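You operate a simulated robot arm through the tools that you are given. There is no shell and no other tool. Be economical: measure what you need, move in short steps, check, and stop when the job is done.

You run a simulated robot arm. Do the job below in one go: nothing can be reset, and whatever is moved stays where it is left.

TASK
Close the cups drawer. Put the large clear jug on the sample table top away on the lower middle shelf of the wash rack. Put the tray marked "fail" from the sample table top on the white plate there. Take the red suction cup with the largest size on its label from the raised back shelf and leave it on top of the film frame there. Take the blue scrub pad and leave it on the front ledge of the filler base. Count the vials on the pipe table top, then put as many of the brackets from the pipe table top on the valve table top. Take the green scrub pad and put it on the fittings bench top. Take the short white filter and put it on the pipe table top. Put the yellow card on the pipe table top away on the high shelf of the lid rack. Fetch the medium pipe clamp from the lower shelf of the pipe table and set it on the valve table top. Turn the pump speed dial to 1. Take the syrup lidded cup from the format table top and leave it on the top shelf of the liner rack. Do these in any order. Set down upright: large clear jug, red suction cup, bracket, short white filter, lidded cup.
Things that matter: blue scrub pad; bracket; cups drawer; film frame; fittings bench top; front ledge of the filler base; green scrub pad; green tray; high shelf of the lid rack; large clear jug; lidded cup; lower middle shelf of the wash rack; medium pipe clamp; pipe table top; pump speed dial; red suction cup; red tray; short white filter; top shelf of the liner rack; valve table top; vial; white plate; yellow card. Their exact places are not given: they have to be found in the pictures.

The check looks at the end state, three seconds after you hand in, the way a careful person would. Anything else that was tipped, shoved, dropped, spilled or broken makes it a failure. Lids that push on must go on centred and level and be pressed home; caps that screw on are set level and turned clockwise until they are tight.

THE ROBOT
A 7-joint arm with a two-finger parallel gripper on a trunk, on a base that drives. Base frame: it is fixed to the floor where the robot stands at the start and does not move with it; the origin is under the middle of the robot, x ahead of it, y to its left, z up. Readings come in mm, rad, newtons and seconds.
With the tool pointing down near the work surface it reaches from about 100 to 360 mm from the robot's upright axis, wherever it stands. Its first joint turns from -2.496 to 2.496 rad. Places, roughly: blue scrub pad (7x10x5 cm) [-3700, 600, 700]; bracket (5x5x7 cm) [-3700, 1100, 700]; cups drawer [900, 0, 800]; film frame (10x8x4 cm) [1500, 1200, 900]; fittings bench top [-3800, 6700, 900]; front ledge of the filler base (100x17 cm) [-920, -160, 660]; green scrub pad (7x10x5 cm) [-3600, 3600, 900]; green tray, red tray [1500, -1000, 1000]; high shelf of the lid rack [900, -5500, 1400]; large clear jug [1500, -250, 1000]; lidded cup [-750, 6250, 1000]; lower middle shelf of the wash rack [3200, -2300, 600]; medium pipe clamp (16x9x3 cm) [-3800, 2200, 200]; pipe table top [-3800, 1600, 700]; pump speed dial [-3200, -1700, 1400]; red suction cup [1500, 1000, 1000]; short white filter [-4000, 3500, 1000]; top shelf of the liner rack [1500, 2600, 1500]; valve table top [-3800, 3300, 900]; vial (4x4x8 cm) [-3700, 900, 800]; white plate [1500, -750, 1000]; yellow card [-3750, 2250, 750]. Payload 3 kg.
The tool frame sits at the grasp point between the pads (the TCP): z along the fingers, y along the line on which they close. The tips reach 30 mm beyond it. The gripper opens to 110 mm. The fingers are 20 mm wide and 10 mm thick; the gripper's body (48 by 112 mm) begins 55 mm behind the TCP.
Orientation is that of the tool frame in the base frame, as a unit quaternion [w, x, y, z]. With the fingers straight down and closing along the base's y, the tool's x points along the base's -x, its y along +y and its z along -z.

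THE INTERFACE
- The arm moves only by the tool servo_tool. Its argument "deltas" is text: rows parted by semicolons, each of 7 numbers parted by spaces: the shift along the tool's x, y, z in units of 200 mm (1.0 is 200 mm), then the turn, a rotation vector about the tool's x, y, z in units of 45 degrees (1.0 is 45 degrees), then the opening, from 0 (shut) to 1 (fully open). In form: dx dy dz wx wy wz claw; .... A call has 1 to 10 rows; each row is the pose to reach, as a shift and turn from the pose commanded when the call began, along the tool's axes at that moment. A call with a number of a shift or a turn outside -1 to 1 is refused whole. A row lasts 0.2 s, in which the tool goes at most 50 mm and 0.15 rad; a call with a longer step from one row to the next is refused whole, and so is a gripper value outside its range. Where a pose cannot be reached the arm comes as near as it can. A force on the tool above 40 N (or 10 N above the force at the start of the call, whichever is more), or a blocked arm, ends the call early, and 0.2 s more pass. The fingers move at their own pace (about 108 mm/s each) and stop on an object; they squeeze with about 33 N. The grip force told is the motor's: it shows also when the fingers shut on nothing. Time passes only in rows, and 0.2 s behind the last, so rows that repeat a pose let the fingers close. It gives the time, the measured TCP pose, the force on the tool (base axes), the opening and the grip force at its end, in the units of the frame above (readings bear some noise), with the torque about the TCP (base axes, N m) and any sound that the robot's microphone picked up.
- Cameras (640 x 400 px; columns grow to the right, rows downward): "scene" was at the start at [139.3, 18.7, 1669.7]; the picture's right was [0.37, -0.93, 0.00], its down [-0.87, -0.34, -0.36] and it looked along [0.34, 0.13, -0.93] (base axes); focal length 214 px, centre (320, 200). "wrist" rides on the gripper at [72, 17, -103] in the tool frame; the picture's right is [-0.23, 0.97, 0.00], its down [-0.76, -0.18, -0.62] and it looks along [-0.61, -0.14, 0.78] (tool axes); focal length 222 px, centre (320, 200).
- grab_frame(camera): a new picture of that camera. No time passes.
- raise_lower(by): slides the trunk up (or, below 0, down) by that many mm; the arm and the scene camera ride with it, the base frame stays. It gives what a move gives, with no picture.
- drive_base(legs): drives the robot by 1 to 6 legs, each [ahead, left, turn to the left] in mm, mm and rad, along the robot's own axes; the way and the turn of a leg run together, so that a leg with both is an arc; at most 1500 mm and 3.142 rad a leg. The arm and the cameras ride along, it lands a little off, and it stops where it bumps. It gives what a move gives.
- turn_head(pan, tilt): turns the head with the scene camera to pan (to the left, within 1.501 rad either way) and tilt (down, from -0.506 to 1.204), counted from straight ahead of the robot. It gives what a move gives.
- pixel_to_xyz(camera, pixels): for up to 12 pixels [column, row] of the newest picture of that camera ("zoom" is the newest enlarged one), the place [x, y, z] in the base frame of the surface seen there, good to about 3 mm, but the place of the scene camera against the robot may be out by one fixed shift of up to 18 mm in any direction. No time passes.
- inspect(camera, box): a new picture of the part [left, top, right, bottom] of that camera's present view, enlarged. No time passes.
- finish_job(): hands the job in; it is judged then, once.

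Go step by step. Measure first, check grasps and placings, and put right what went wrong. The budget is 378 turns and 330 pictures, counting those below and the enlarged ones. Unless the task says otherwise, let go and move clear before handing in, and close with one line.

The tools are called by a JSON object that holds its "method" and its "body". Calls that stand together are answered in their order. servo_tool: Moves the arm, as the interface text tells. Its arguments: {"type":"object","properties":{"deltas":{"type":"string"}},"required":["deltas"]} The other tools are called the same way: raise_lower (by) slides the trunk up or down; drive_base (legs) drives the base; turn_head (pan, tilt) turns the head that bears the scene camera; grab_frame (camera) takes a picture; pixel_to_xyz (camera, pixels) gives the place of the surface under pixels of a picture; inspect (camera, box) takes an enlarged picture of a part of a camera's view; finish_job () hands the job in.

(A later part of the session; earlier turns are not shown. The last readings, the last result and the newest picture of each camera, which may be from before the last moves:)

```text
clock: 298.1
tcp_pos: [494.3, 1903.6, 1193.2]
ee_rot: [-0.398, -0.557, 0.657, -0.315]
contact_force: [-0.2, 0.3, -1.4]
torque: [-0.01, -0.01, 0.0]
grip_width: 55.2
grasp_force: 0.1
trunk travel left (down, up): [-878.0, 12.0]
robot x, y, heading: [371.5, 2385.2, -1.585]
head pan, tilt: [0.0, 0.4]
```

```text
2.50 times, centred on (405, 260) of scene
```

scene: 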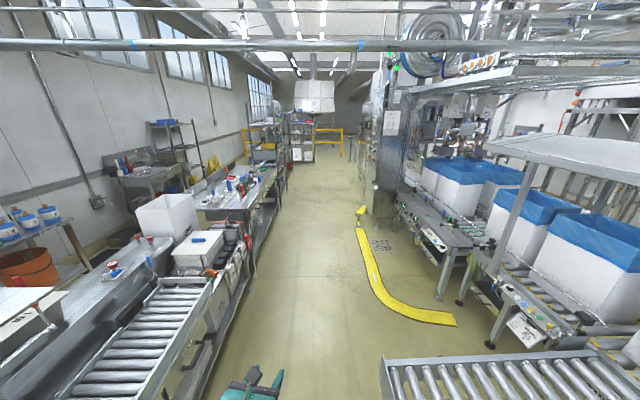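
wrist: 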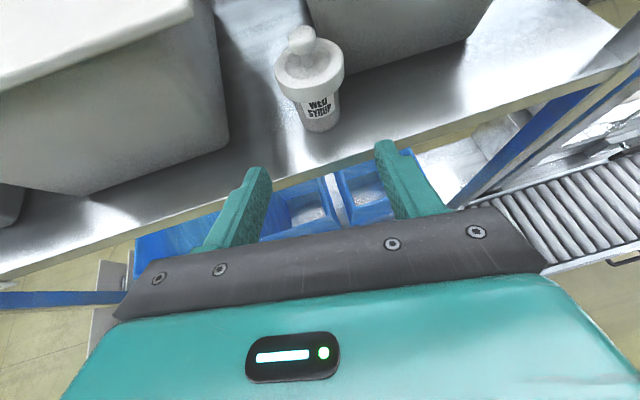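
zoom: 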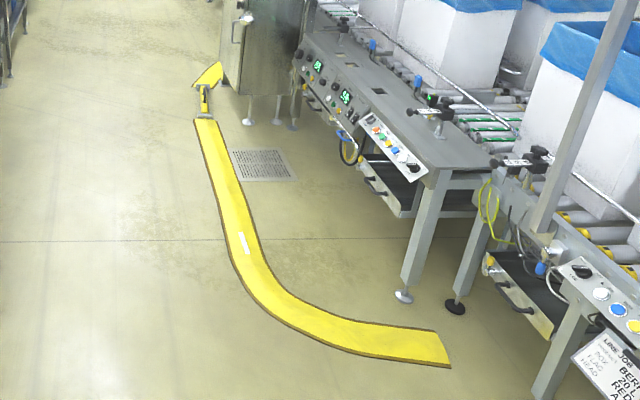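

The strip is ~15 mm high along x≈-260…-740; I'll stay at x≈350. Drive south in long legs.

{"method": "drive_base", "body": {"legs": [[1450, 0, 0.01], [1450, 0, 0], [1450, 0, 0]]}}

{"method": "grab_frame", "body": {"camera": "scene"}}

```text
clock: 319.1
tcp_pos: [417.3, -2493.5, 1194.2]
ee_rot: [-0.403, -0.548, 0.664, -0.31]
contact_force: [-0.1, 0.3, -0.2]
torque: [-0.01, 0.02, 0.0]
grip_width: 55.1
grasp_force: 0.0
trunk travel left (down, up): [-878.0, 12.0]
robot x, y, heading: [306.1, -2006.9, -1.616]
head pan, tilt: [0.0, 0.4]
```

```text
204 pictures are left
```

scene: 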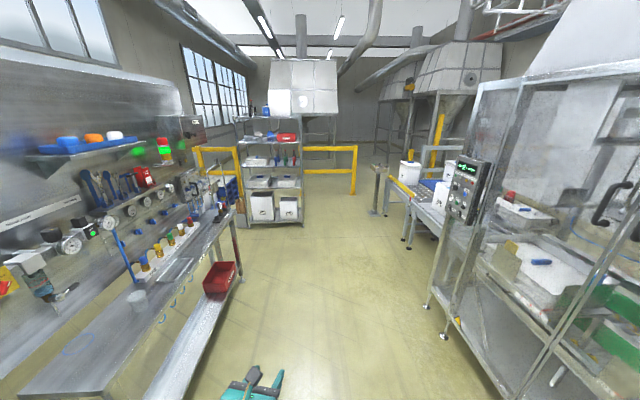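

Measure the conveyor legs/post on the right and the yellow rail to find the westward gap.

{"method": "pixel_to_xyz", "body": {"camera": "scene", "pixels": [[442, 338], [405, 240], [410, 245], [372, 212], [388, 213], [354, 190], [305, 190], [345, 165], [380, 165], [440, 150], [300, 222]]}}

{"method": "drive_base", "body": {"legs": [[1450, 0, 0.04], [800, 0, 0]]}}

{"method": "turn_head", "body": {"pan": -1.0, "tilt": 0.35}}

{"method": "grab_frame", "body": {"camera": "scene"}}

```text
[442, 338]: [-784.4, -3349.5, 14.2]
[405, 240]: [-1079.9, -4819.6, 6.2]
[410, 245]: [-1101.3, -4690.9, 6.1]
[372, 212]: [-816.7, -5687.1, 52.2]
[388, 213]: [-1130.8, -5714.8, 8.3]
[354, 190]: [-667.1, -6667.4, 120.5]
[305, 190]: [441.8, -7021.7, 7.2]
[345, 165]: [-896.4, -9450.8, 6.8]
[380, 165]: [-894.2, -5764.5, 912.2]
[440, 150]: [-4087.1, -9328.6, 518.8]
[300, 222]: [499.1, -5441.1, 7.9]
```

```text
clock: 330.3
tcp_pos: [411.4, -4750.7, 1193.3]
ee_rot: [-0.396, -0.561, 0.654, -0.318]
contact_force: [0.8, 0.4, -0.1]
torque: [-0.01, -0.01, 0.01]
grip_width: 55.2
grasp_force: 0.0
trunk travel left (down, up): [-878.0, 12.0]
robot x, y, heading: [280.8, -4267.5, -1.578]
head pan, tilt: [0.0, 0.4]
```

```text
clock: 331.5
tcp_pos: [411.1, -4750.7, 1194.2]
ee_rot: [-0.397, -0.561, 0.654, -0.318]
contact_force: [0.5, 0.3, -0.3]
torque: [0.01, 0.02, -0.01]
grip_width: 55.1
grasp_force: 0.1
trunk travel left (down, up): [-878.0, 12.0]
robot x, y, heading: [282.1, -4269.8, -1.572]
head pan, tilt: [-1.0, 0.351]
```

```text
203 pictures are left
```

scene: 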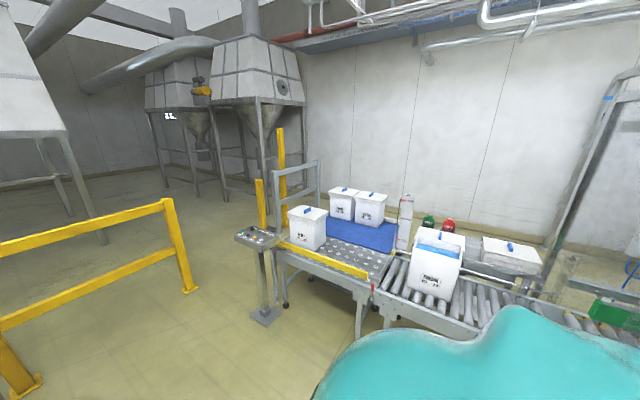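

Look for the passage west: measure floor and wall points behind the conveyor and the yellow post.

{"method": "pixel_to_xyz", "body": {"camera": "scene", "pixels": [[188, 290], [265, 318], [240, 215], [420, 150], [340, 215], [560, 250], [285, 295], [262, 195], [320, 170], [600, 150], [225, 195], [380, 310]]}}

{"method": "turn_head", "body": {"pan": -1.5, "tilt": 0.2}}

{"method": "grab_frame", "body": {"camera": "scene"}}

```text
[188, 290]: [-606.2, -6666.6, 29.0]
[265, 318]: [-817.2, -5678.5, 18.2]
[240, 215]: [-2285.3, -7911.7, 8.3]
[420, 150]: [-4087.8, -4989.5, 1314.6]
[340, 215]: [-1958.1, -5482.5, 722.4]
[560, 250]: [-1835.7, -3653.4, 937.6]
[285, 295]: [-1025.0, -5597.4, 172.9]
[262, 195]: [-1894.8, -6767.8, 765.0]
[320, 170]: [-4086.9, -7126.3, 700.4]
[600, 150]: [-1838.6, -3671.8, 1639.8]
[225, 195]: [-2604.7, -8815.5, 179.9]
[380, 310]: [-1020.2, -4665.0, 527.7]
```

```text
clock: 332.5
tcp_pos: [411.2, -4750.9, 1192.9]
ee_rot: [-0.397, -0.56, 0.654, -0.318]
contact_force: [-0.1, 1.0, -0.7]
torque: [0.01, -0.01, 0.03]
grip_width: 55.2
grasp_force: 0.1
trunk travel left (down, up): [-878.0, 12.0]
robot x, y, heading: [281.0, -4269.4, -1.574]
head pan, tilt: [-1.499, 0.201]
```

```text
202 pictures are left
```

scene: 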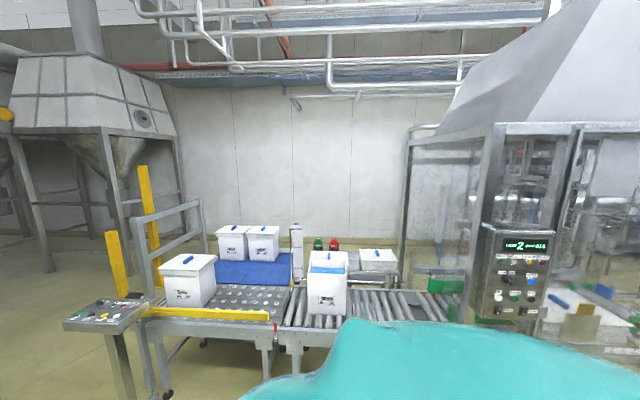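

The wall is at x=-4087 and the passage west runs at y≈-6230 (between the stand at y=-5690 and post at y=-6667). Go there and turn west.

{"method": "drive_base", "body": {"legs": [[0, -480, 0], [1450, 0, 0], [200, 0, 0], [0, 0, -1.568]]}}

{"method": "turn_head", "body": {"pan": 0.0, "tilt": 0.35}}

{"method": "grab_frame", "body": {"camera": "scene"}}

```text
clock: 347.1
tcp_pos: [-669.0, -6055.8, 1194.0]
ee_rot: [-0.505, 0.057, 0.86, 0.051]
contact_force: [0.3, 0.2, 0.6]
torque: [0.0, 0.01, -0.01]
grip_width: 55.0
grasp_force: 0.1
trunk travel left (down, up): [-878.0, 12.0]
robot x, y, heading: [-184.4, -5914.8, -3.125]
head pan, tilt: [-1.499, 0.201]
```

```text
clock: 348.7
tcp_pos: [-669.0, -6055.9, 1193.4]
ee_rot: [-0.505, 0.057, 0.86, 0.05]
contact_force: [-0.5, 0.2, 0.5]
torque: [-0.02, -0.01, 0.02]
grip_width: 54.9
grasp_force: 0.0
trunk travel left (down, up): [-878.0, 12.0]
robot x, y, heading: [-193.5, -5917.1, -3.124]
head pan, tilt: [0.0, 0.351]
```

```text
201 pictures are left
```

scene: 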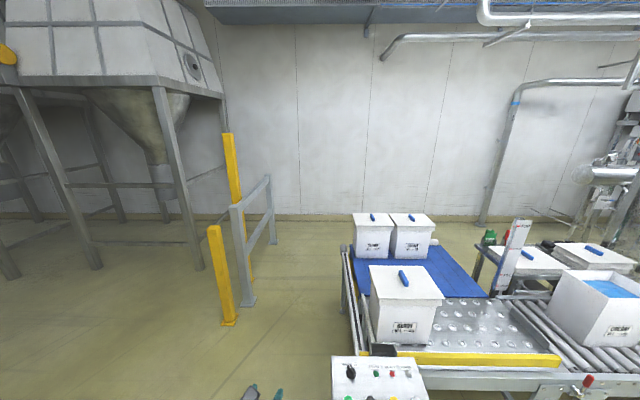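

Measure the gate frame, bollard and conveyor edge ahead.

{"method": "pixel_to_xyz", "body": {"camera": "scene", "pixels": [[229, 320], [247, 300], [276, 240], [252, 280], [347, 335], [342, 265], [200, 265], [98, 265], [350, 240], [340, 300], [480, 220], [333, 365]]}}

```text
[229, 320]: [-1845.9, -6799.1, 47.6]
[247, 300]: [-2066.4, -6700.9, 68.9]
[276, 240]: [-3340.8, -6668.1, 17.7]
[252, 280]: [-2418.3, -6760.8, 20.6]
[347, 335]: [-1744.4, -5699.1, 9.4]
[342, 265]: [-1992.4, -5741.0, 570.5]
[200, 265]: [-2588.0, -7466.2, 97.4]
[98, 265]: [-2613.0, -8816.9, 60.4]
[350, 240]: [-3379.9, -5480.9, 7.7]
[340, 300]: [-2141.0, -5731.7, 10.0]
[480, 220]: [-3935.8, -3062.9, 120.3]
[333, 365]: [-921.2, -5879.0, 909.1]
```

Corridor y∈[-6670,-5740]. Shift left 310 and go west ~2650.

{"method": "drive_base", "body": {"legs": [[0, 310, -0.017], [1350, 0, 0], [1300, 0, 0]]}}

{"method": "turn_head", "body": {"pan": -1.3, "tilt": 0.3}}

{"method": "grab_frame", "body": {"camera": "scene"}}

```text
clock: 363.1
tcp_pos: [-3286.8, -6352.5, 1194.9]
ee_rot: [-0.505, 0.062, 0.859, 0.053]
contact_force: [-0.2, 0.6, 0.3]
torque: [-0.03, 0.01, -0.02]
grip_width: 54.9
grasp_force: 0.1
trunk travel left (down, up): [-878.0, 12.0]
robot x, y, heading: [-2804.2, -6223.2, -3.14]
head pan, tilt: [0.0, 0.351]
```

```text
clock: 364.6
tcp_pos: [-3286.4, -6354.1, 1194.1]
ee_rot: [-0.505, 0.061, 0.859, 0.054]
contact_force: [-0.7, -0.2, 0.2]
torque: [-0.02, -0.03, 0.01]
grip_width: 55.1
grasp_force: 0.1
trunk travel left (down, up): [-878.0, 12.0]
robot x, y, heading: [-2800.5, -6218.0, -3.133]
head pan, tilt: [-1.3, 0.3]
```

```text
200 pictures are left
```

scene: 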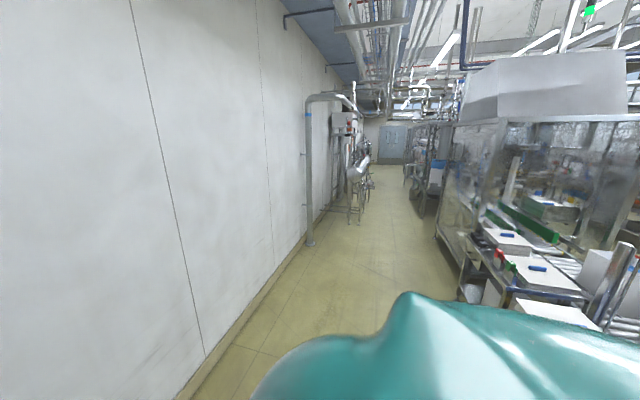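

A corridor runs north. Turn right to face +y and look ahead.

{"method": "drive_base", "body": {"legs": [[0, 0, -1.575]]}}

{"method": "turn_head", "body": {"pan": 0.0, "tilt": 0.35}}

{"method": "grab_frame", "body": {"camera": "scene"}}

```text
clock: 368.9
tcp_pos: [-2922.6, -5733.1, 1193.5]
ee_rot: [-0.313, 0.66, 0.553, 0.4]
contact_force: [-0.4, -0.4, 0.0]
torque: [-0.02, 0.02, 0.02]
grip_width: 55.0
grasp_force: 0.1
trunk travel left (down, up): [-878.0, 12.0]
robot x, y, heading: [-2799.2, -6217.0, 1.544]
head pan, tilt: [-1.3, 0.3]
```

```text
clock: 370.4
tcp_pos: [-2922.9, -5731.6, 1194.0]
ee_rot: [-0.313, 0.66, 0.553, 0.401]
contact_force: [0.1, 0.4, -0.1]
torque: [-0.05, -0.02, -0.03]
grip_width: 54.9
grasp_force: 0.2
trunk travel left (down, up): [-878.0, 12.0]
robot x, y, heading: [-2802.0, -6218.4, 1.55]
head pan, tilt: [0.0, 0.351]
```

```text
199 pictures are left
```

scene: 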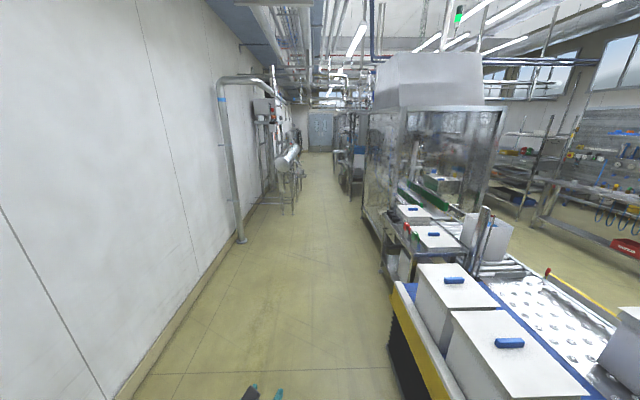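

{"method": "pixel_to_xyz", "body": {"camera": "scene", "pixels": [[393, 330], [382, 270], [362, 215], [346, 190], [333, 170], [240, 240], [262, 200], [292, 210], [300, 180], [265, 110], [395, 290]]}}

{"method": "inspect", "body": {"camera": "scene", "box": [200, 60, 440, 230]}}

```text
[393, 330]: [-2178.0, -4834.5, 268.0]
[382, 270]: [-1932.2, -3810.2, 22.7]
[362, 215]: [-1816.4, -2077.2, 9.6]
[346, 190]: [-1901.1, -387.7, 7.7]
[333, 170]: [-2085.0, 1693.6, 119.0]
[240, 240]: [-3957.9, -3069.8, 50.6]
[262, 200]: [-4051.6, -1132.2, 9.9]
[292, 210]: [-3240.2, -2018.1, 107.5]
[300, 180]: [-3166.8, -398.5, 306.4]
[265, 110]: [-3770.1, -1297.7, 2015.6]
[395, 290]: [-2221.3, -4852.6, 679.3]
```

```text
2.35 times, centred on (320, 145) of scene
```

zoom: 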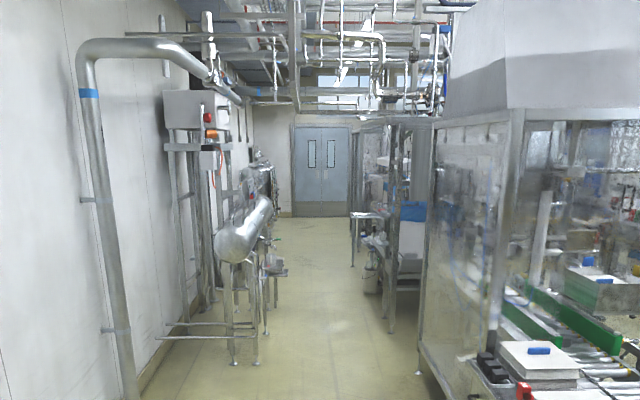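

Drive north along x≈-2600 to about y=-2800 and look for the pump dial on the left.

{"method": "drive_base", "body": {"legs": [[0, -180, 0.02], [1200, 0, 0], [1200, 0, 0], [1000, 0, 0]]}}

{"method": "turn_head", "body": {"pan": 0.4, "tilt": 0.2}}

{"method": "grab_frame", "body": {"camera": "scene"}}

```text
clock: 387.9
tcp_pos: [-2718.5, -2360.7, 1193.8]
ee_rot: [-0.317, 0.656, 0.558, 0.398]
contact_force: [0.3, 0.2, -0.3]
torque: [0.01, 0.04, -0.01]
grip_width: 54.9
grasp_force: 0.0
trunk travel left (down, up): [-878.0, 12.0]
robot x, y, heading: [-2591.4, -2846.0, 1.56]
head pan, tilt: [0.0, 0.351]
```

```text
clock: 388.8
tcp_pos: [-2717.2, -2360.1, 1193.5]
ee_rot: [-0.317, 0.656, 0.558, 0.397]
contact_force: [-0.7, -0.2, 0.1]
torque: [-0.02, -0.01, 0.02]
grip_width: 55.1
grasp_force: 0.0
trunk travel left (down, up): [-878.0, 12.0]
robot x, y, heading: [-2592.8, -2846.6, 1.563]
head pan, tilt: [0.4, 0.201]
```

```text
197 pictures are left
```

scene: 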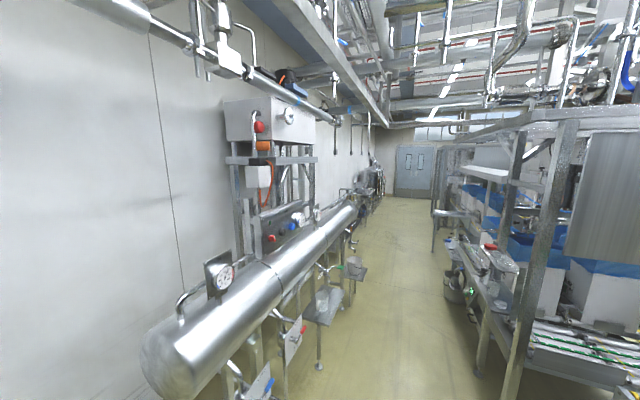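

Zoom into the pump skid to find the dial.

{"method": "inspect", "body": {"camera": "scene", "box": [200, 80, 400, 300]}}

{"method": "pixel_to_xyz", "body": {"camera": "scene", "pixels": [[275, 228], [265, 240], [290, 112], [260, 127], [300, 215], [320, 280], [218, 275], [355, 260], [290, 335]]}}

```text
1.82 times, centred on (300, 190) of scene
```

zoom: 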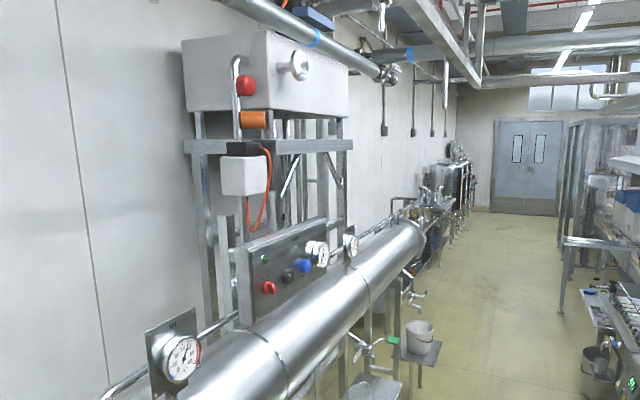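

```text
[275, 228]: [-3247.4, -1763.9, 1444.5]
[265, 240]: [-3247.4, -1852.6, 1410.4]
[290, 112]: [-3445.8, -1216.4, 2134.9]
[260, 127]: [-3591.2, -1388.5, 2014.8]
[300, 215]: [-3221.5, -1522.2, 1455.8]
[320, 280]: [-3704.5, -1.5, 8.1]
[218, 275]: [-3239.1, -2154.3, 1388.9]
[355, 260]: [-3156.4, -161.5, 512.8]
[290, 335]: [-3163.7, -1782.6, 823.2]
```

The control panel is at x≈-3247, y≈-1760, z≈1440, facing east. Drive beside it, staying back, and turn to face it.

{"method": "drive_base", "body": {"legs": [[1130, -250, 0], [0, 0, 1.58]]}}

{"method": "turn_head", "body": {"pan": 0.0, "tilt": 0.3}}

{"method": "grab_frame", "body": {"camera": "scene"}}

```text
clock: 398.5
tcp_pos: [-2813.9, -1850.0, 1193.9]
ee_rot: [-0.505, 0.066, 0.859, 0.056]
contact_force: [-0.5, -1.1, 0.1]
torque: [-0.01, 0.01, 0.03]
grip_width: 55.0
grasp_force: 0.1
trunk travel left (down, up): [-878.0, 12.0]
robot x, y, heading: [-2331.2, -1721.8, 3.14]
head pan, tilt: [0.4, 0.201]
```

```text
clock: 399.4
tcp_pos: [-2812.4, -1850.4, 1193.7]
ee_rot: [-0.505, 0.066, 0.859, 0.056]
contact_force: [0.7, 0.0, 0.7]
torque: [0.0, 0.01, 0.02]
grip_width: 55.0
grasp_force: 0.1
trunk travel left (down, up): [-878.0, 12.0]
robot x, y, heading: [-2330.1, -1719.3, 3.138]
head pan, tilt: [0.0, 0.3]
```

```text
195 pictures are left
```

scene: 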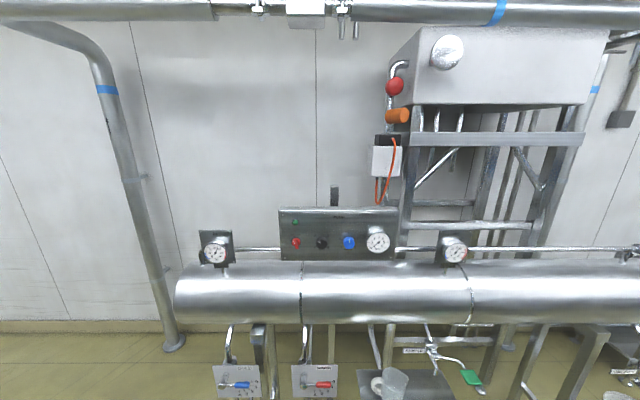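

{"method": "inspect", "body": {"camera": "scene", "box": [270, 195, 410, 275]}}

{"method": "pixel_to_xyz", "body": {"camera": "scene", "pixels": [[321, 242], [348, 242], [296, 242], [377, 242], [321, 255], [340, 225], [285, 250], [300, 270], [340, 275], [310, 250]]}}

```text
4.57 times, centred on (340, 235) of scene
```

zoom: 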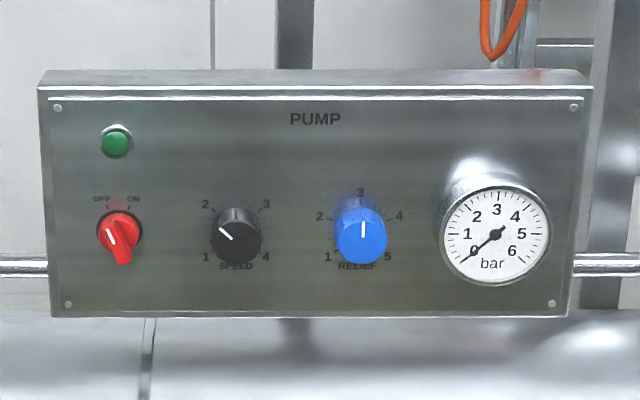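

```text
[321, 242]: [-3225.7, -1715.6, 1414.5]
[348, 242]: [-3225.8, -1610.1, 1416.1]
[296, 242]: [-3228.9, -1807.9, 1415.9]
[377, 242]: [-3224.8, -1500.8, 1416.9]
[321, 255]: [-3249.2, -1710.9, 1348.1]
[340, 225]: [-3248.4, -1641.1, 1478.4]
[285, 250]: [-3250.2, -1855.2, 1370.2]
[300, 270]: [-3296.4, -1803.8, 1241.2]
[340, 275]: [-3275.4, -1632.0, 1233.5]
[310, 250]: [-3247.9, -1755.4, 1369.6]
```

The SPEED dial is at ≈(-3225,-1712,1405), 24 mm proud, pointing between 1 and 2. Bring the tool horizontal, square to the panel, and up to dial height.

{"method": "servo_tool", "body": {"deltas": "0.11 0 -0.06 0 0.16 0 0.6; 0.22 0 -0.12 0 0.32 0 0.6; 0.33 0 -0.18 0 0.48 0 0.6; 0.437 0 -0.242 0 0.645 0 0.6; 0.437 0 -0.242 0 0.645 0 0.6"}}

{"method": "servo_tool", "body": {"deltas": "0.19 0.2 0 0.08 0 0 0.6; 0.37 0.4 0 0.16 0 0 0.6; 0.56 0.55 0 0.238 0 0 0.6; 0.56 0.68 0 0.238 0 0 0.6; 0.56 0.68 0 0.238 0 0 0.6"}}

{"method": "grab_frame", "body": {"camera": "wrist"}}

{"method": "grab_frame", "body": {"camera": "scene"}}

```text
clock: 400.6
tcp_pos: [-2813.8, -1853.2, 1292.5]
ee_rot: [0.705, -0.05, -0.704, -0.071]
contact_force: [-0.1, 0.3, 0.3]
torque: [0.02, -0.03, 0.0]
grip_width: 66.3
grasp_force: 0.1
trunk travel left (down, up): [-878.0, 12.0]
robot x, y, heading: [-2327.4, -1723.0, 3.14]
head pan, tilt: [0.0, 0.3]
```

```text
refused: row 1 steps farther than a row can; nothing moved
```

```text
193 pictures are left
```

wrist: 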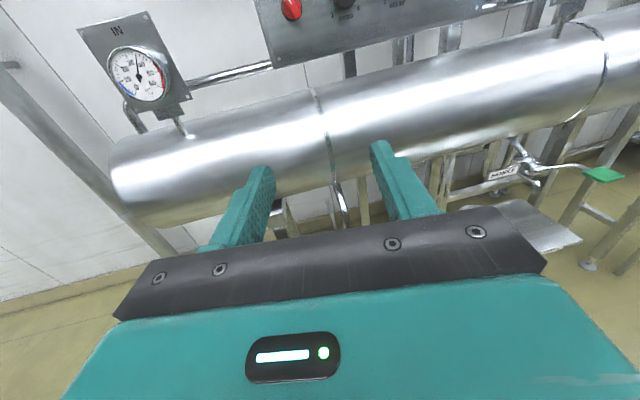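

```text
192 pictures are left
```

scene: 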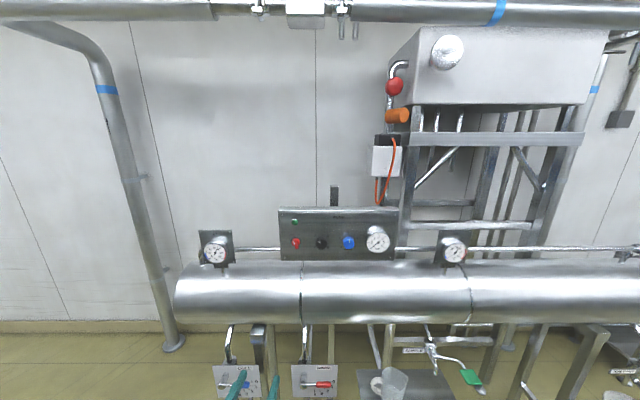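

Redo the second move with smaller steps.

{"method": "servo_tool", "body": {"deltas": "0.112 0.136 0 0.05 0 0 0.6; 0.224 0.272 0 0.1 0 0 0.6; 0.336 0.408 0 0.15 0 0 0.6; 0.448 0.544 0 0.2 0 0 0.6; 0.56 0.68 0 0.238 0 0 0.6; 0.56 0.68 0 0.238 0 0 0.6"}}

{"method": "grab_frame", "body": {"camera": "wrist"}}

```text
clock: 402.2
tcp_pos: [-2833.5, -1853.1, 1342.4]
ee_rot: [-0.646, -0.022, 0.762, -0.049]
contact_force: [-0.3, -0.2, 1.2]
torque: [0.02, -0.01, 0.01]
grip_width: 65.9
grasp_force: 0.1
out of reach, approached as far as the arm can: row 2, 3, 4, 5, 6
trunk travel left (down, up): [-878.0, 12.0]
robot x, y, heading: [-2330.1, -1716.2, 3.14]
head pan, tilt: [0.0, 0.3]
stopped in row 6: the arm was blocked; the commanded pose is now the measured one
```

```text
191 pictures are left
```

wrist: 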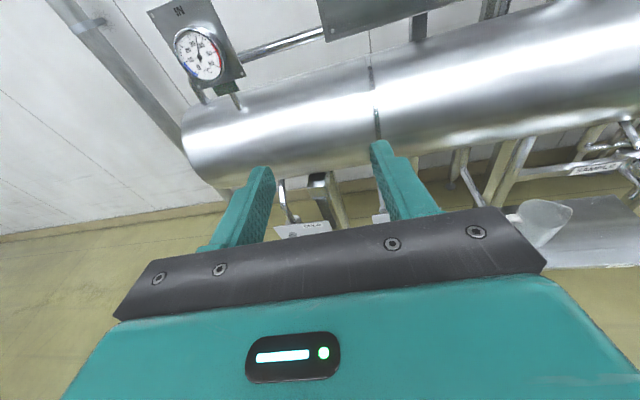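

The arm jammed sideways; I'll use the base for the lateral shift and extend the arm forward instead, then square it.

{"method": "servo_tool", "body": {"deltas": "0 0 0.2 -0.03 0.05 0 0.6; 0 0 0.4 -0.06 0.1 0 0.6; 0 0 0.6 -0.1 0.15 0 0.6; 0 0 0.75 -0.133 0.207 0 0.6; 0 0 0.75 -0.133 0.207 0 0.6"}}

{"method": "drive_base", "body": {"legs": [[0, -141, 0]]}}

{"method": "grab_frame", "body": {"camera": "wrist"}}

```text
clock: 403.4
tcp_pos: [-2978.3, -1869.9, 1318.9]
ee_rot: [-0.706, 0.016, 0.707, -0.011]
contact_force: [0.1, 0.2, 0.3]
torque: [0.03, -0.02, 0.03]
grip_width: 65.9
grasp_force: 0.1
trunk travel left (down, up): [-878.0, 12.0]
robot x, y, heading: [-2325.4, -1718.7, 3.141]
head pan, tilt: [0.0, 0.3]
```

```text
clock: 404.7
tcp_pos: [-2976.6, -1726.3, 1319.5]
ee_rot: [-0.706, 0.017, 0.708, -0.012]
contact_force: [1.1, 0.6, -0.3]
torque: [0.01, -0.02, 0.02]
grip_width: 65.9
grasp_force: 0.1
trunk travel left (down, up): [-878.0, 12.0]
robot x, y, heading: [-2329.1, -1575.5, 3.138]
head pan, tilt: [0.0, 0.3]
```

```text
190 pictures are left
```

wrist: 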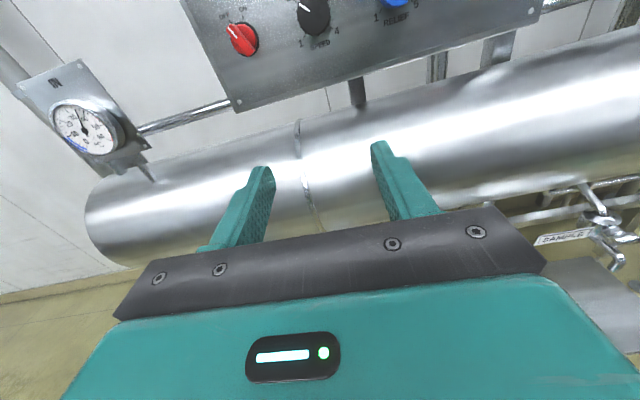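

Square and horizontal now. Raise 88 mm and measure the dial with the wrist camera.

{"method": "servo_tool", "body": {"deltas": "0.15 0 0 0 0 0 0.6; 0.3 0 0 0 0 0 0.6; 0.44 0 0 0 0 0 0.6; 0.44 0 0 0 0 0 0.6"}}

{"method": "grab_frame", "body": {"camera": "wrist"}}

{"method": "inspect", "body": {"camera": "wrist", "box": [240, 20, 400, 130]}}

```text
clock: 405.7
tcp_pos: [-2977.5, -1722.8, 1406.2]
ee_rot: [-0.706, 0.017, 0.708, -0.01]
contact_force: [0.8, 0.7, 0.2]
torque: [0.04, 0.0, 0.02]
grip_width: 65.9
grasp_force: 0.0
trunk travel left (down, up): [-878.0, 12.0]
robot x, y, heading: [-2330.2, -1578.4, 3.14]
head pan, tilt: [0.0, 0.3]
```

```text
189 pictures are left
```

wrist: 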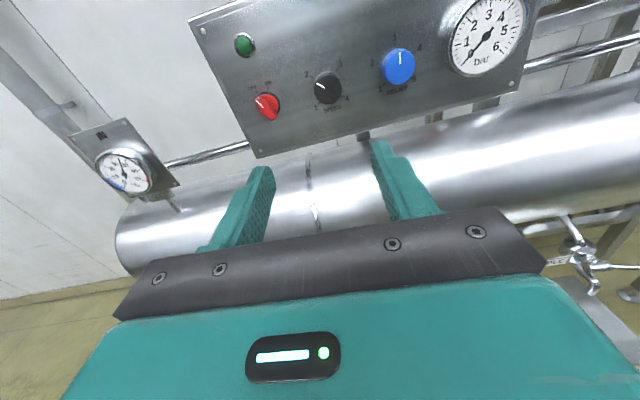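

```text
3.64 times, centred on (320, 75) of wrist
```

zoom: 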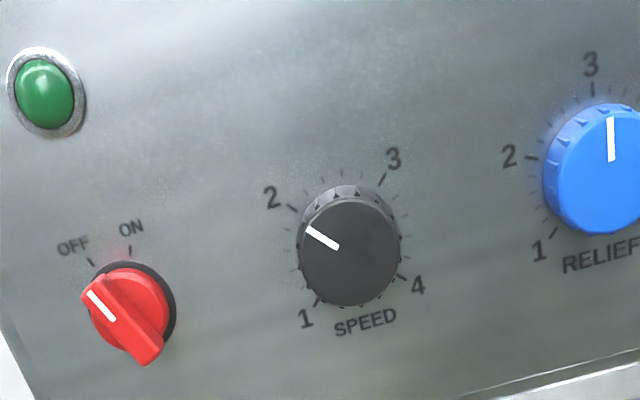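

The pointer is exactly at 2; it must go 90° counter-clockwise to 1. Measure the knob's centre.

{"method": "pixel_to_xyz", "body": {"camera": "wrist", "pixels": [[328, 90], [322, 84], [334, 95], [316, 90], [340, 90], [328, 78], [328, 101], [350, 75], [300, 110], [420, 120]]}}

```text
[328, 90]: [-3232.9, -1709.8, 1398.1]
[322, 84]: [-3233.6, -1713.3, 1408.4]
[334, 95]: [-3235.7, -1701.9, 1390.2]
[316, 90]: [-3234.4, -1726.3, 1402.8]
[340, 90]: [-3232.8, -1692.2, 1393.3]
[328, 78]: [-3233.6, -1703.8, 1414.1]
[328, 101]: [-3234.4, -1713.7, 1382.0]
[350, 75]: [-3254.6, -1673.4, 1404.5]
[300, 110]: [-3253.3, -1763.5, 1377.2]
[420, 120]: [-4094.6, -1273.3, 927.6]
```

Knob centre (-1708,1398), face x=-3233, panel x=-3254. Drive 150 forward, pre-roll the gripper +45°, then check alignment.

{"method": "drive_base", "body": {"legs": [[150, -15, 0]]}}

{"method": "servo_tool", "body": {"deltas": "0 0 0 0 0 0.17 0.6; 0 0 0 0 0 0.34 0.6; 0 0 0 0 0 0.51 0.6; 0 0 0 0 0 0.68 0.6; 0 0 0 0 0 0.85 0.6; 0 0 0 0 0 1 0.6; 0 0 0 0 0 1 0.6"}}

{"method": "grab_frame", "body": {"camera": "wrist"}}

```text
clock: 407.1
tcp_pos: [-3130.5, -1706.5, 1405.6]
ee_rot: [-0.706, 0.016, 0.708, -0.011]
contact_force: [-0.4, 0.7, 0.5]
torque: [-0.01, 0.05, 0.01]
grip_width: 66.3
grasp_force: 0.0
trunk travel left (down, up): [-878.0, 12.0]
robot x, y, heading: [-2477.6, -1562.1, 3.142]
head pan, tilt: [0.0, 0.3]
```

```text
clock: 408.7
tcp_pos: [-3128.2, -1706.7, 1407.6]
ee_rot: [0.648, -0.287, -0.647, 0.281]
contact_force: [-0.1, -0.9, 0.0]
torque: [-0.01, 0.0, 0.01]
grip_width: 65.9
grasp_force: 0.0
trunk travel left (down, up): [-878.0, 12.0]
robot x, y, heading: [-2481.8, -1563.4, 3.135]
head pan, tilt: [0.0, 0.3]
```

```text
187 pictures are left
```

wrist: 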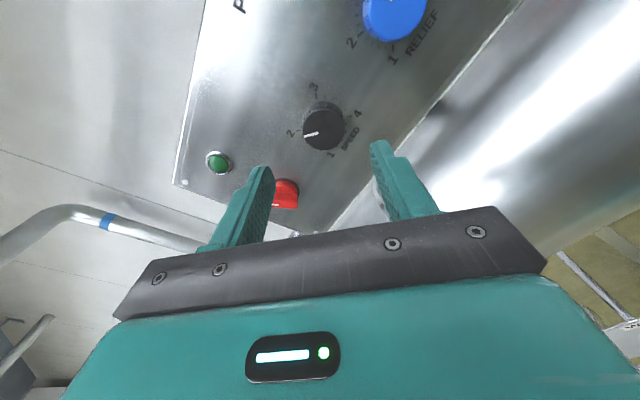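

Verify the knob centre from this rolled view before advancing.

{"method": "pixel_to_xyz", "body": {"camera": "wrist", "pixels": [[324, 131], [304, 131], [343, 131], [324, 150], [324, 112], [285, 195]]}}

{"method": "servo_tool", "body": {"deltas": "-0.037 0.031 0.1 0 0 0 0.6; -0.037 0.031 0.2 0 0 0 0.6"}}

{"method": "grab_frame", "body": {"camera": "wrist"}}

```text
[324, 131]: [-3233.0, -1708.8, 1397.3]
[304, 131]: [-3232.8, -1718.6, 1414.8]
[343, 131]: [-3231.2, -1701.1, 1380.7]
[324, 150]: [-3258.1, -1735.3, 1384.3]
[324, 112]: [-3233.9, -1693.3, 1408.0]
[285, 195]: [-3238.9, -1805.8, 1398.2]
```

```text
clock: 409.3
tcp_pos: [-3168.6, -1707.9, 1398.2]
ee_rot: [-0.648, 0.286, 0.648, -0.281]
contact_force: [0.1, 0.3, 0.1]
torque: [-0.01, 0.01, 0.0]
grip_width: 66.1
grasp_force: 0.1
trunk travel left (down, up): [-878.0, 12.0]
robot x, y, heading: [-2481.3, -1562.5, 3.141]
head pan, tilt: [0.0, 0.3]
```

```text
186 pictures are left
```

wrist: 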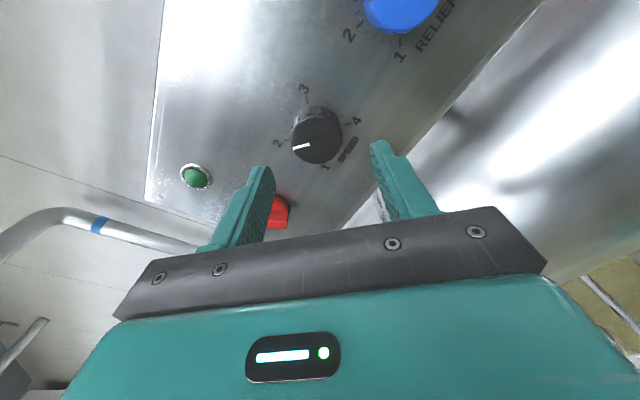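

Aligned. Advance 50 mm and close on the knob.

{"method": "servo_tool", "body": {"deltas": "0 0 0.13 0 0 0 0.6; 0 0 0.25 0 0 0 0.6; 0 0 0.25 0 0 0 0.3; 0 0 0.25 0 0 0 0; 0 0 0.25 0 0 0 0; 0 0 0.25 0 0 0 0"}}

{"method": "grab_frame", "body": {"camera": "wrist"}}

```text
clock: 410.7
tcp_pos: [-3217.8, -1711.2, 1399.1]
ee_rot: [0.649, -0.284, -0.647, 0.282]
contact_force: [-17.7, -12.7, 29.3]
torque: [0.01, 0.54, 0.79]
grip_width: 42.7
grasp_force: 44.7
trunk travel left (down, up): [-878.0, 12.0]
robot x, y, heading: [-2480.9, -1561.9, 3.136]
head pan, tilt: [0.0, 0.3]
```

```text
185 pictures are left
```

wrist: 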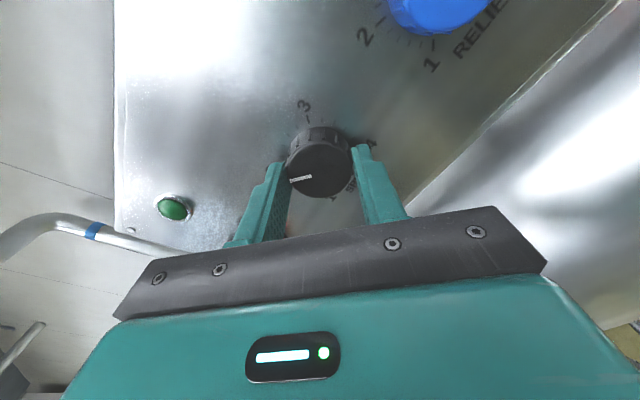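

Gripping with a sideways force along tool −y; relax by shifting 2.5 mm that way, then turn.

{"method": "servo_tool", "body": {"deltas": "0 -0.006 0 0 0 0 0; 0 -0.013 0 0 0 0 0; 0 -0.013 0 0 0 0 0"}}

{"method": "servo_tool", "body": {"deltas": "0 0 0 0 0 -0.17 0; 0 0 0 0 0 -0.34 0; 0 0 0 0 0 -0.51 0; 0 0 0 0 0 -0.68 0; 0 0 0 0 0 -0.85 0; 0 0 0 0 0 -1 0"}}

{"method": "grab_frame", "body": {"camera": "wrist"}}

```text
clock: 411.5
tcp_pos: [-3218.1, -1711.2, 1398.6]
ee_rot: [-0.648, 0.285, 0.648, -0.281]
contact_force: [-7.4, -11.0, 19.2]
torque: [-0.02, 0.67, 0.17]
grip_width: 42.4
grasp_force: 44.8
trunk travel left (down, up): [-878.0, 12.0]
robot x, y, heading: [-2482.0, -1565.7, 3.138]
head pan, tilt: [0.0, 0.3]
```

```text
clock: 412.9
tcp_pos: [-3218.8, -1710.6, 1399.2]
ee_rot: [-0.707, 0.015, 0.707, -0.011]
contact_force: [-6.8, -8.3, 19.0]
torque: [-0.05, 1.08, 0.19]
grip_width: 42.4
grasp_force: 44.8
trunk travel left (down, up): [-878.0, 12.0]
robot x, y, heading: [-2481.4, -1565.0, 3.138]
head pan, tilt: [0.0, 0.3]
```

```text
184 pictures are left
```

wrist: 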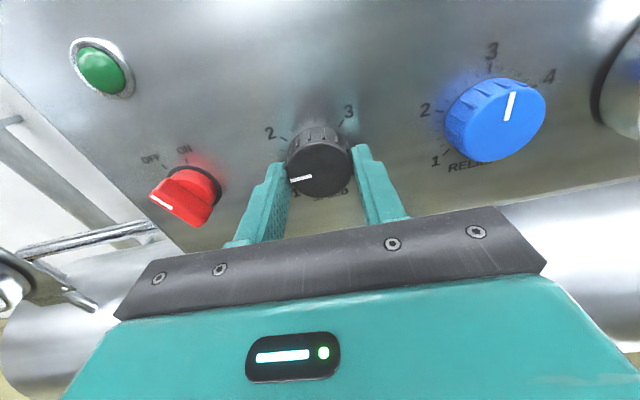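

Knob turned 45° with the gripper (pointer now between 2 and 1). Turn the other 45°.

{"method": "servo_tool", "body": {"deltas": "0 0 0 0 0 -0.17 0; 0 0 0 0 0 -0.34 0; 0 0 0 0 0 -0.51 0; 0 0 0 0 0 -0.68 0; 0 0 0 0 0 -0.85 0; 0 0 0 0 0 -1 0"}}

{"method": "grab_frame", "body": {"camera": "wrist"}}

{"method": "inspect", "body": {"camera": "scene", "box": [250, 180, 420, 290]}}

```text
clock: 414.3
tcp_pos: [-3217.2, -1709.3, 1398.5]
ee_rot: [-0.657, -0.257, 0.659, 0.261]
contact_force: [-4.0, -6.2, 19.2]
torque: [-0.6, 0.27, 0.15]
grip_width: 42.5
grasp_force: 44.9
trunk travel left (down, up): [-878.0, 12.0]
robot x, y, heading: [-2480.9, -1564.0, 3.138]
head pan, tilt: [0.0, 0.3]
```

```text
183 pictures are left
```

wrist: 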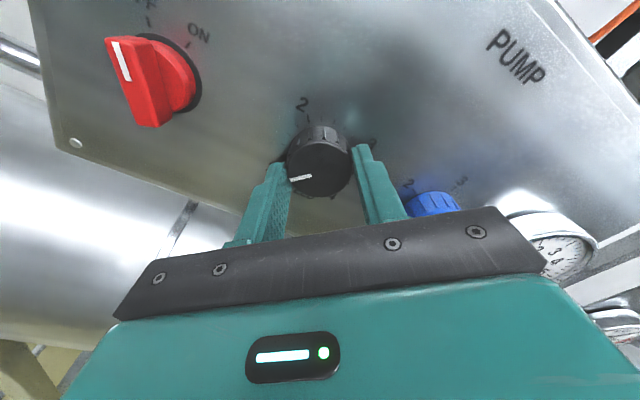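

```text
3.64 times, centred on (335, 235) of scene
```

zoom: 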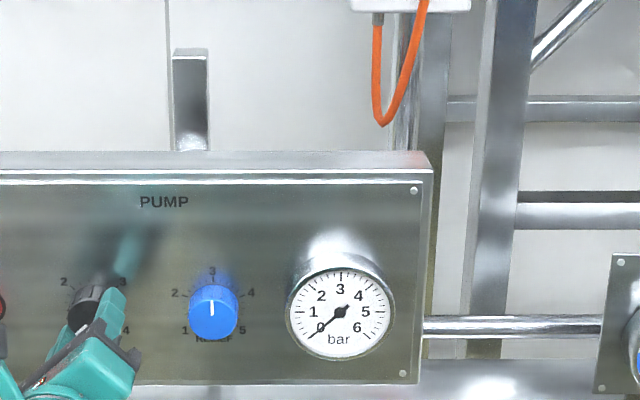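

Release and back off to read the dial.

{"method": "servo_tool", "body": {"deltas": "0 0 0 0 0 0 0.3; 0 0 0 0 0 0 0.6; 0 0 0 0 0 0 0.6; 0 0 -0.2 0 0 0 0.6; 0 0 -0.4 0 0 0 0.6; 0 0 -0.5 0 0 0 0.6"}}

{"method": "grab_frame", "body": {"camera": "wrist"}}

{"method": "inspect", "body": {"camera": "wrist", "box": [200, 40, 440, 190]}}

```text
clock: 415.7
tcp_pos: [-3117.6, -1710.6, 1398.4]
ee_rot: [-0.656, -0.256, 0.66, 0.261]
contact_force: [0.4, -0.8, 0.5]
torque: [-0.01, -0.02, 0.02]
grip_width: 65.9
grasp_force: 0.1
trunk travel left (down, up): [-878.0, 12.0]
robot x, y, heading: [-2479.8, -1561.7, 3.142]
head pan, tilt: [0.0, 0.3]
```

```text
181 pictures are left
```

wrist: 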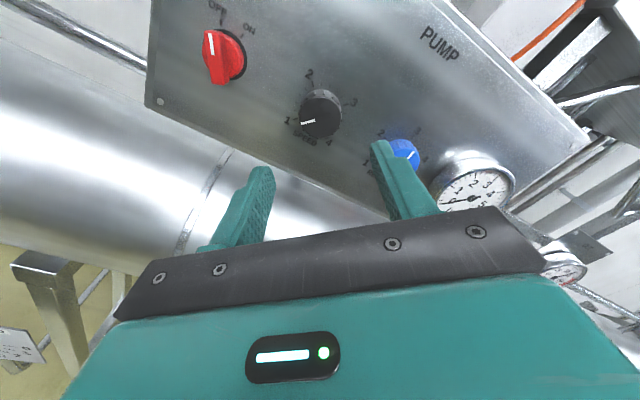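

```text
2.67 times, centred on (320, 115) of wrist
```

zoom: 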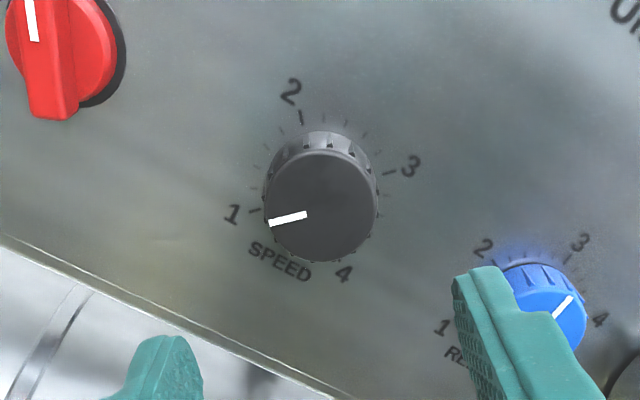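

The dial points at 1. Unroll the wrist, retract, and head north to the pipe table.

{"method": "servo_tool", "body": {"deltas": "0 0 -0.15 0 0 0.17 0.5; 0 0 -0.3 0 0 0.34 0.5; 0 0 -0.45 0 0 0.51 0.5; 0 0 -0.6 0 0 0.68 0.5; 0 0 -0.6 0 0 0.85 0.5; 0 0 -0.6 0 0 1 0.5"}}

{"method": "drive_base", "body": {"legs": [[-130, 0, 0], [0, 0, -1.571], [1000, 0, 0]]}}

{"method": "turn_head", "body": {"pan": 0.4, "tilt": 0.35}}

{"method": "grab_frame", "body": {"camera": "scene"}}

```text
clock: 417.1
tcp_pos: [-2997.2, -1711.0, 1398.5]
ee_rot: [-0.706, 0.017, 0.708, -0.011]
contact_force: [-0.5, 0.6, 0.3]
torque: [-0.01, 0.03, 0.02]
grip_width: 55.0
grasp_force: 0.2
trunk travel left (down, up): [-878.0, 12.0]
robot x, y, heading: [-2476.7, -1563.1, 3.135]
head pan, tilt: [0.0, 0.3]
```

```text
clock: 427.0
tcp_pos: [-2460.3, -38.8, 1398.7]
ee_rot: [-0.501, 0.518, 0.483, 0.497]
contact_force: [-0.3, 0.1, 0.5]
torque: [0.0, 0.01, 0.03]
grip_width: 55.2
grasp_force: 0.0
trunk travel left (down, up): [-878.0, 12.0]
robot x, y, heading: [-2326.7, -561.9, 1.541]
head pan, tilt: [0.0, 0.3]
```

```text
clock: 427.9
tcp_pos: [-2460.3, -39.0, 1399.3]
ee_rot: [-0.5, 0.519, 0.482, 0.498]
contact_force: [-0.2, -1.0, 0.2]
torque: [-0.01, 0.02, 0.03]
grip_width: 55.0
grasp_force: 0.1
trunk travel left (down, up): [-878.0, 12.0]
robot x, y, heading: [-2324.4, -561.1, 1.544]
head pan, tilt: [0.4, 0.351]
```

```text
179 pictures are left
```

scene: 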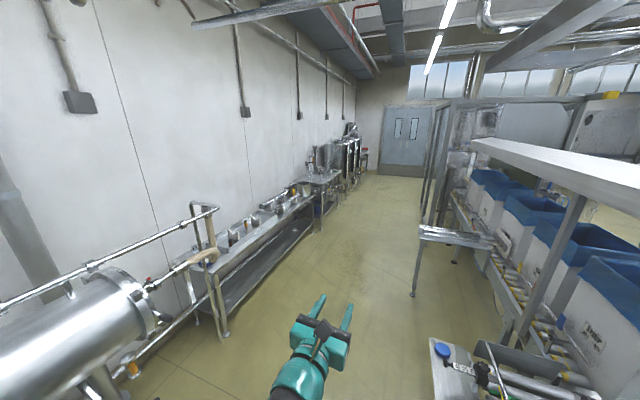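

The pipe table is along the left wall. Measure its front and the obstacle at right before advancing.

{"method": "pixel_to_xyz", "body": {"camera": "scene", "pixels": [[225, 330], [212, 270], [320, 228], [316, 195], [425, 230], [415, 290], [340, 185], [270, 215], [240, 240], [130, 370], [430, 345]]}}

{"method": "inspect", "body": {"camera": "scene", "box": [180, 120, 400, 330]}}

```text
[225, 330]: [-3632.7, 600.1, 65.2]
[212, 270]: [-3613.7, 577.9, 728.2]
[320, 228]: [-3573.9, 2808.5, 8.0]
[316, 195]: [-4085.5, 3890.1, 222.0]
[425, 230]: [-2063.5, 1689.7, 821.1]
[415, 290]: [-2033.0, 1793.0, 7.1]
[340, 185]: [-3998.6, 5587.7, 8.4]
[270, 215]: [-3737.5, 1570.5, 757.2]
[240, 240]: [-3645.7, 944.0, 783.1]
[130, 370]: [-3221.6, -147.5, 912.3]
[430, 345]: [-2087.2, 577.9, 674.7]
```

```text
1.90 times, centred on (290, 225) of scene
```

zoom: 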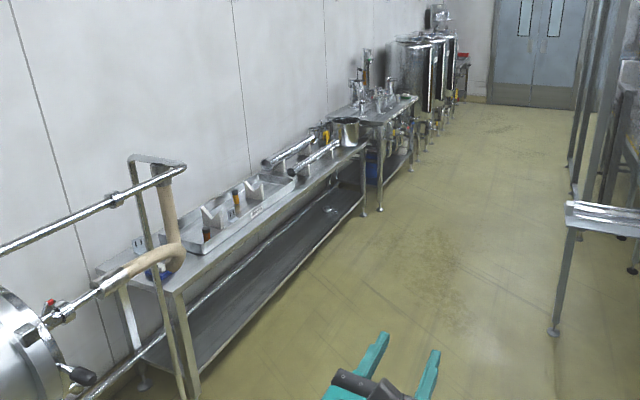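

Drive diagonally to x≈-2750, y≈1000 and turn left to face the pipe table.

{"method": "drive_base", "body": {"legs": [[0, 400, 0.025], [1400, 0, 0], [0, 0, 1.571]]}}

{"method": "turn_head", "body": {"pan": 0.0, "tilt": 0.65}}

{"method": "grab_frame", "body": {"camera": "scene"}}

```text
clock: 440.6
tcp_pos: [-3222.6, 737.0, 1399.7]
ee_rot: [-0.706, 0.045, 0.707, 0.019]
contact_force: [-1.2, 0.5, 0.1]
torque: [0.01, 0.04, 0.02]
grip_width: 55.1
grasp_force: 0.1
trunk travel left (down, up): [-878.0, 12.0]
robot x, y, heading: [-2689.6, 844.3, 3.051]
head pan, tilt: [0.4, 0.351]
```

```text
clock: 441.5
tcp_pos: [-3221.9, 736.2, 1398.4]
ee_rot: [-0.706, 0.046, 0.707, 0.019]
contact_force: [-0.4, 0.3, 0.2]
torque: [0.03, 0.01, 0.0]
grip_width: 54.9
grasp_force: 0.1
trunk travel left (down, up): [-878.0, 12.0]
robot x, y, heading: [-2692.7, 840.9, 3.056]
head pan, tilt: [0.0, 0.649]
```

```text
177 pictures are left
```

scene: 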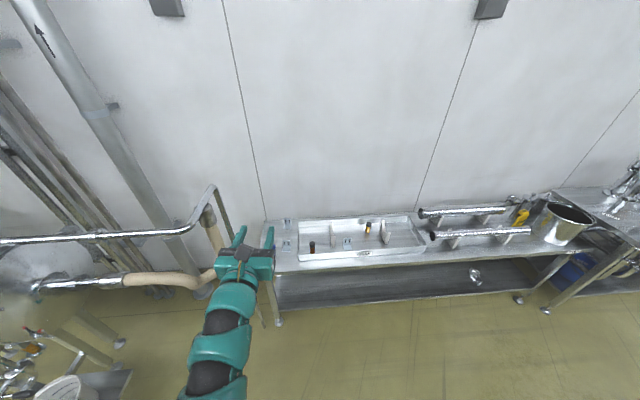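

Zoom on the table top: vials and brackets.

{"method": "inspect", "body": {"camera": "scene", "box": [260, 205, 430, 275]}}

{"method": "inspect", "body": {"camera": "scene", "box": [410, 180, 610, 310]}}

```text
3.76 times, centred on (345, 240) of scene
```

zoom: 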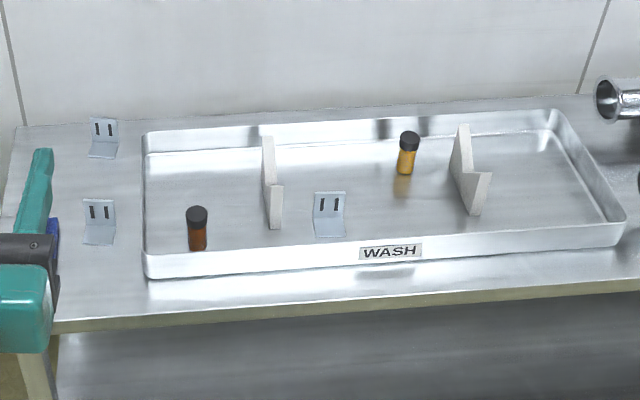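

```text
3.08 times, centred on (510, 245) of scene
```

zoom: 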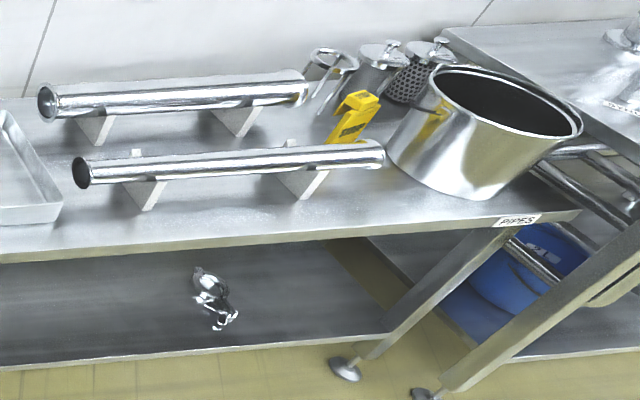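

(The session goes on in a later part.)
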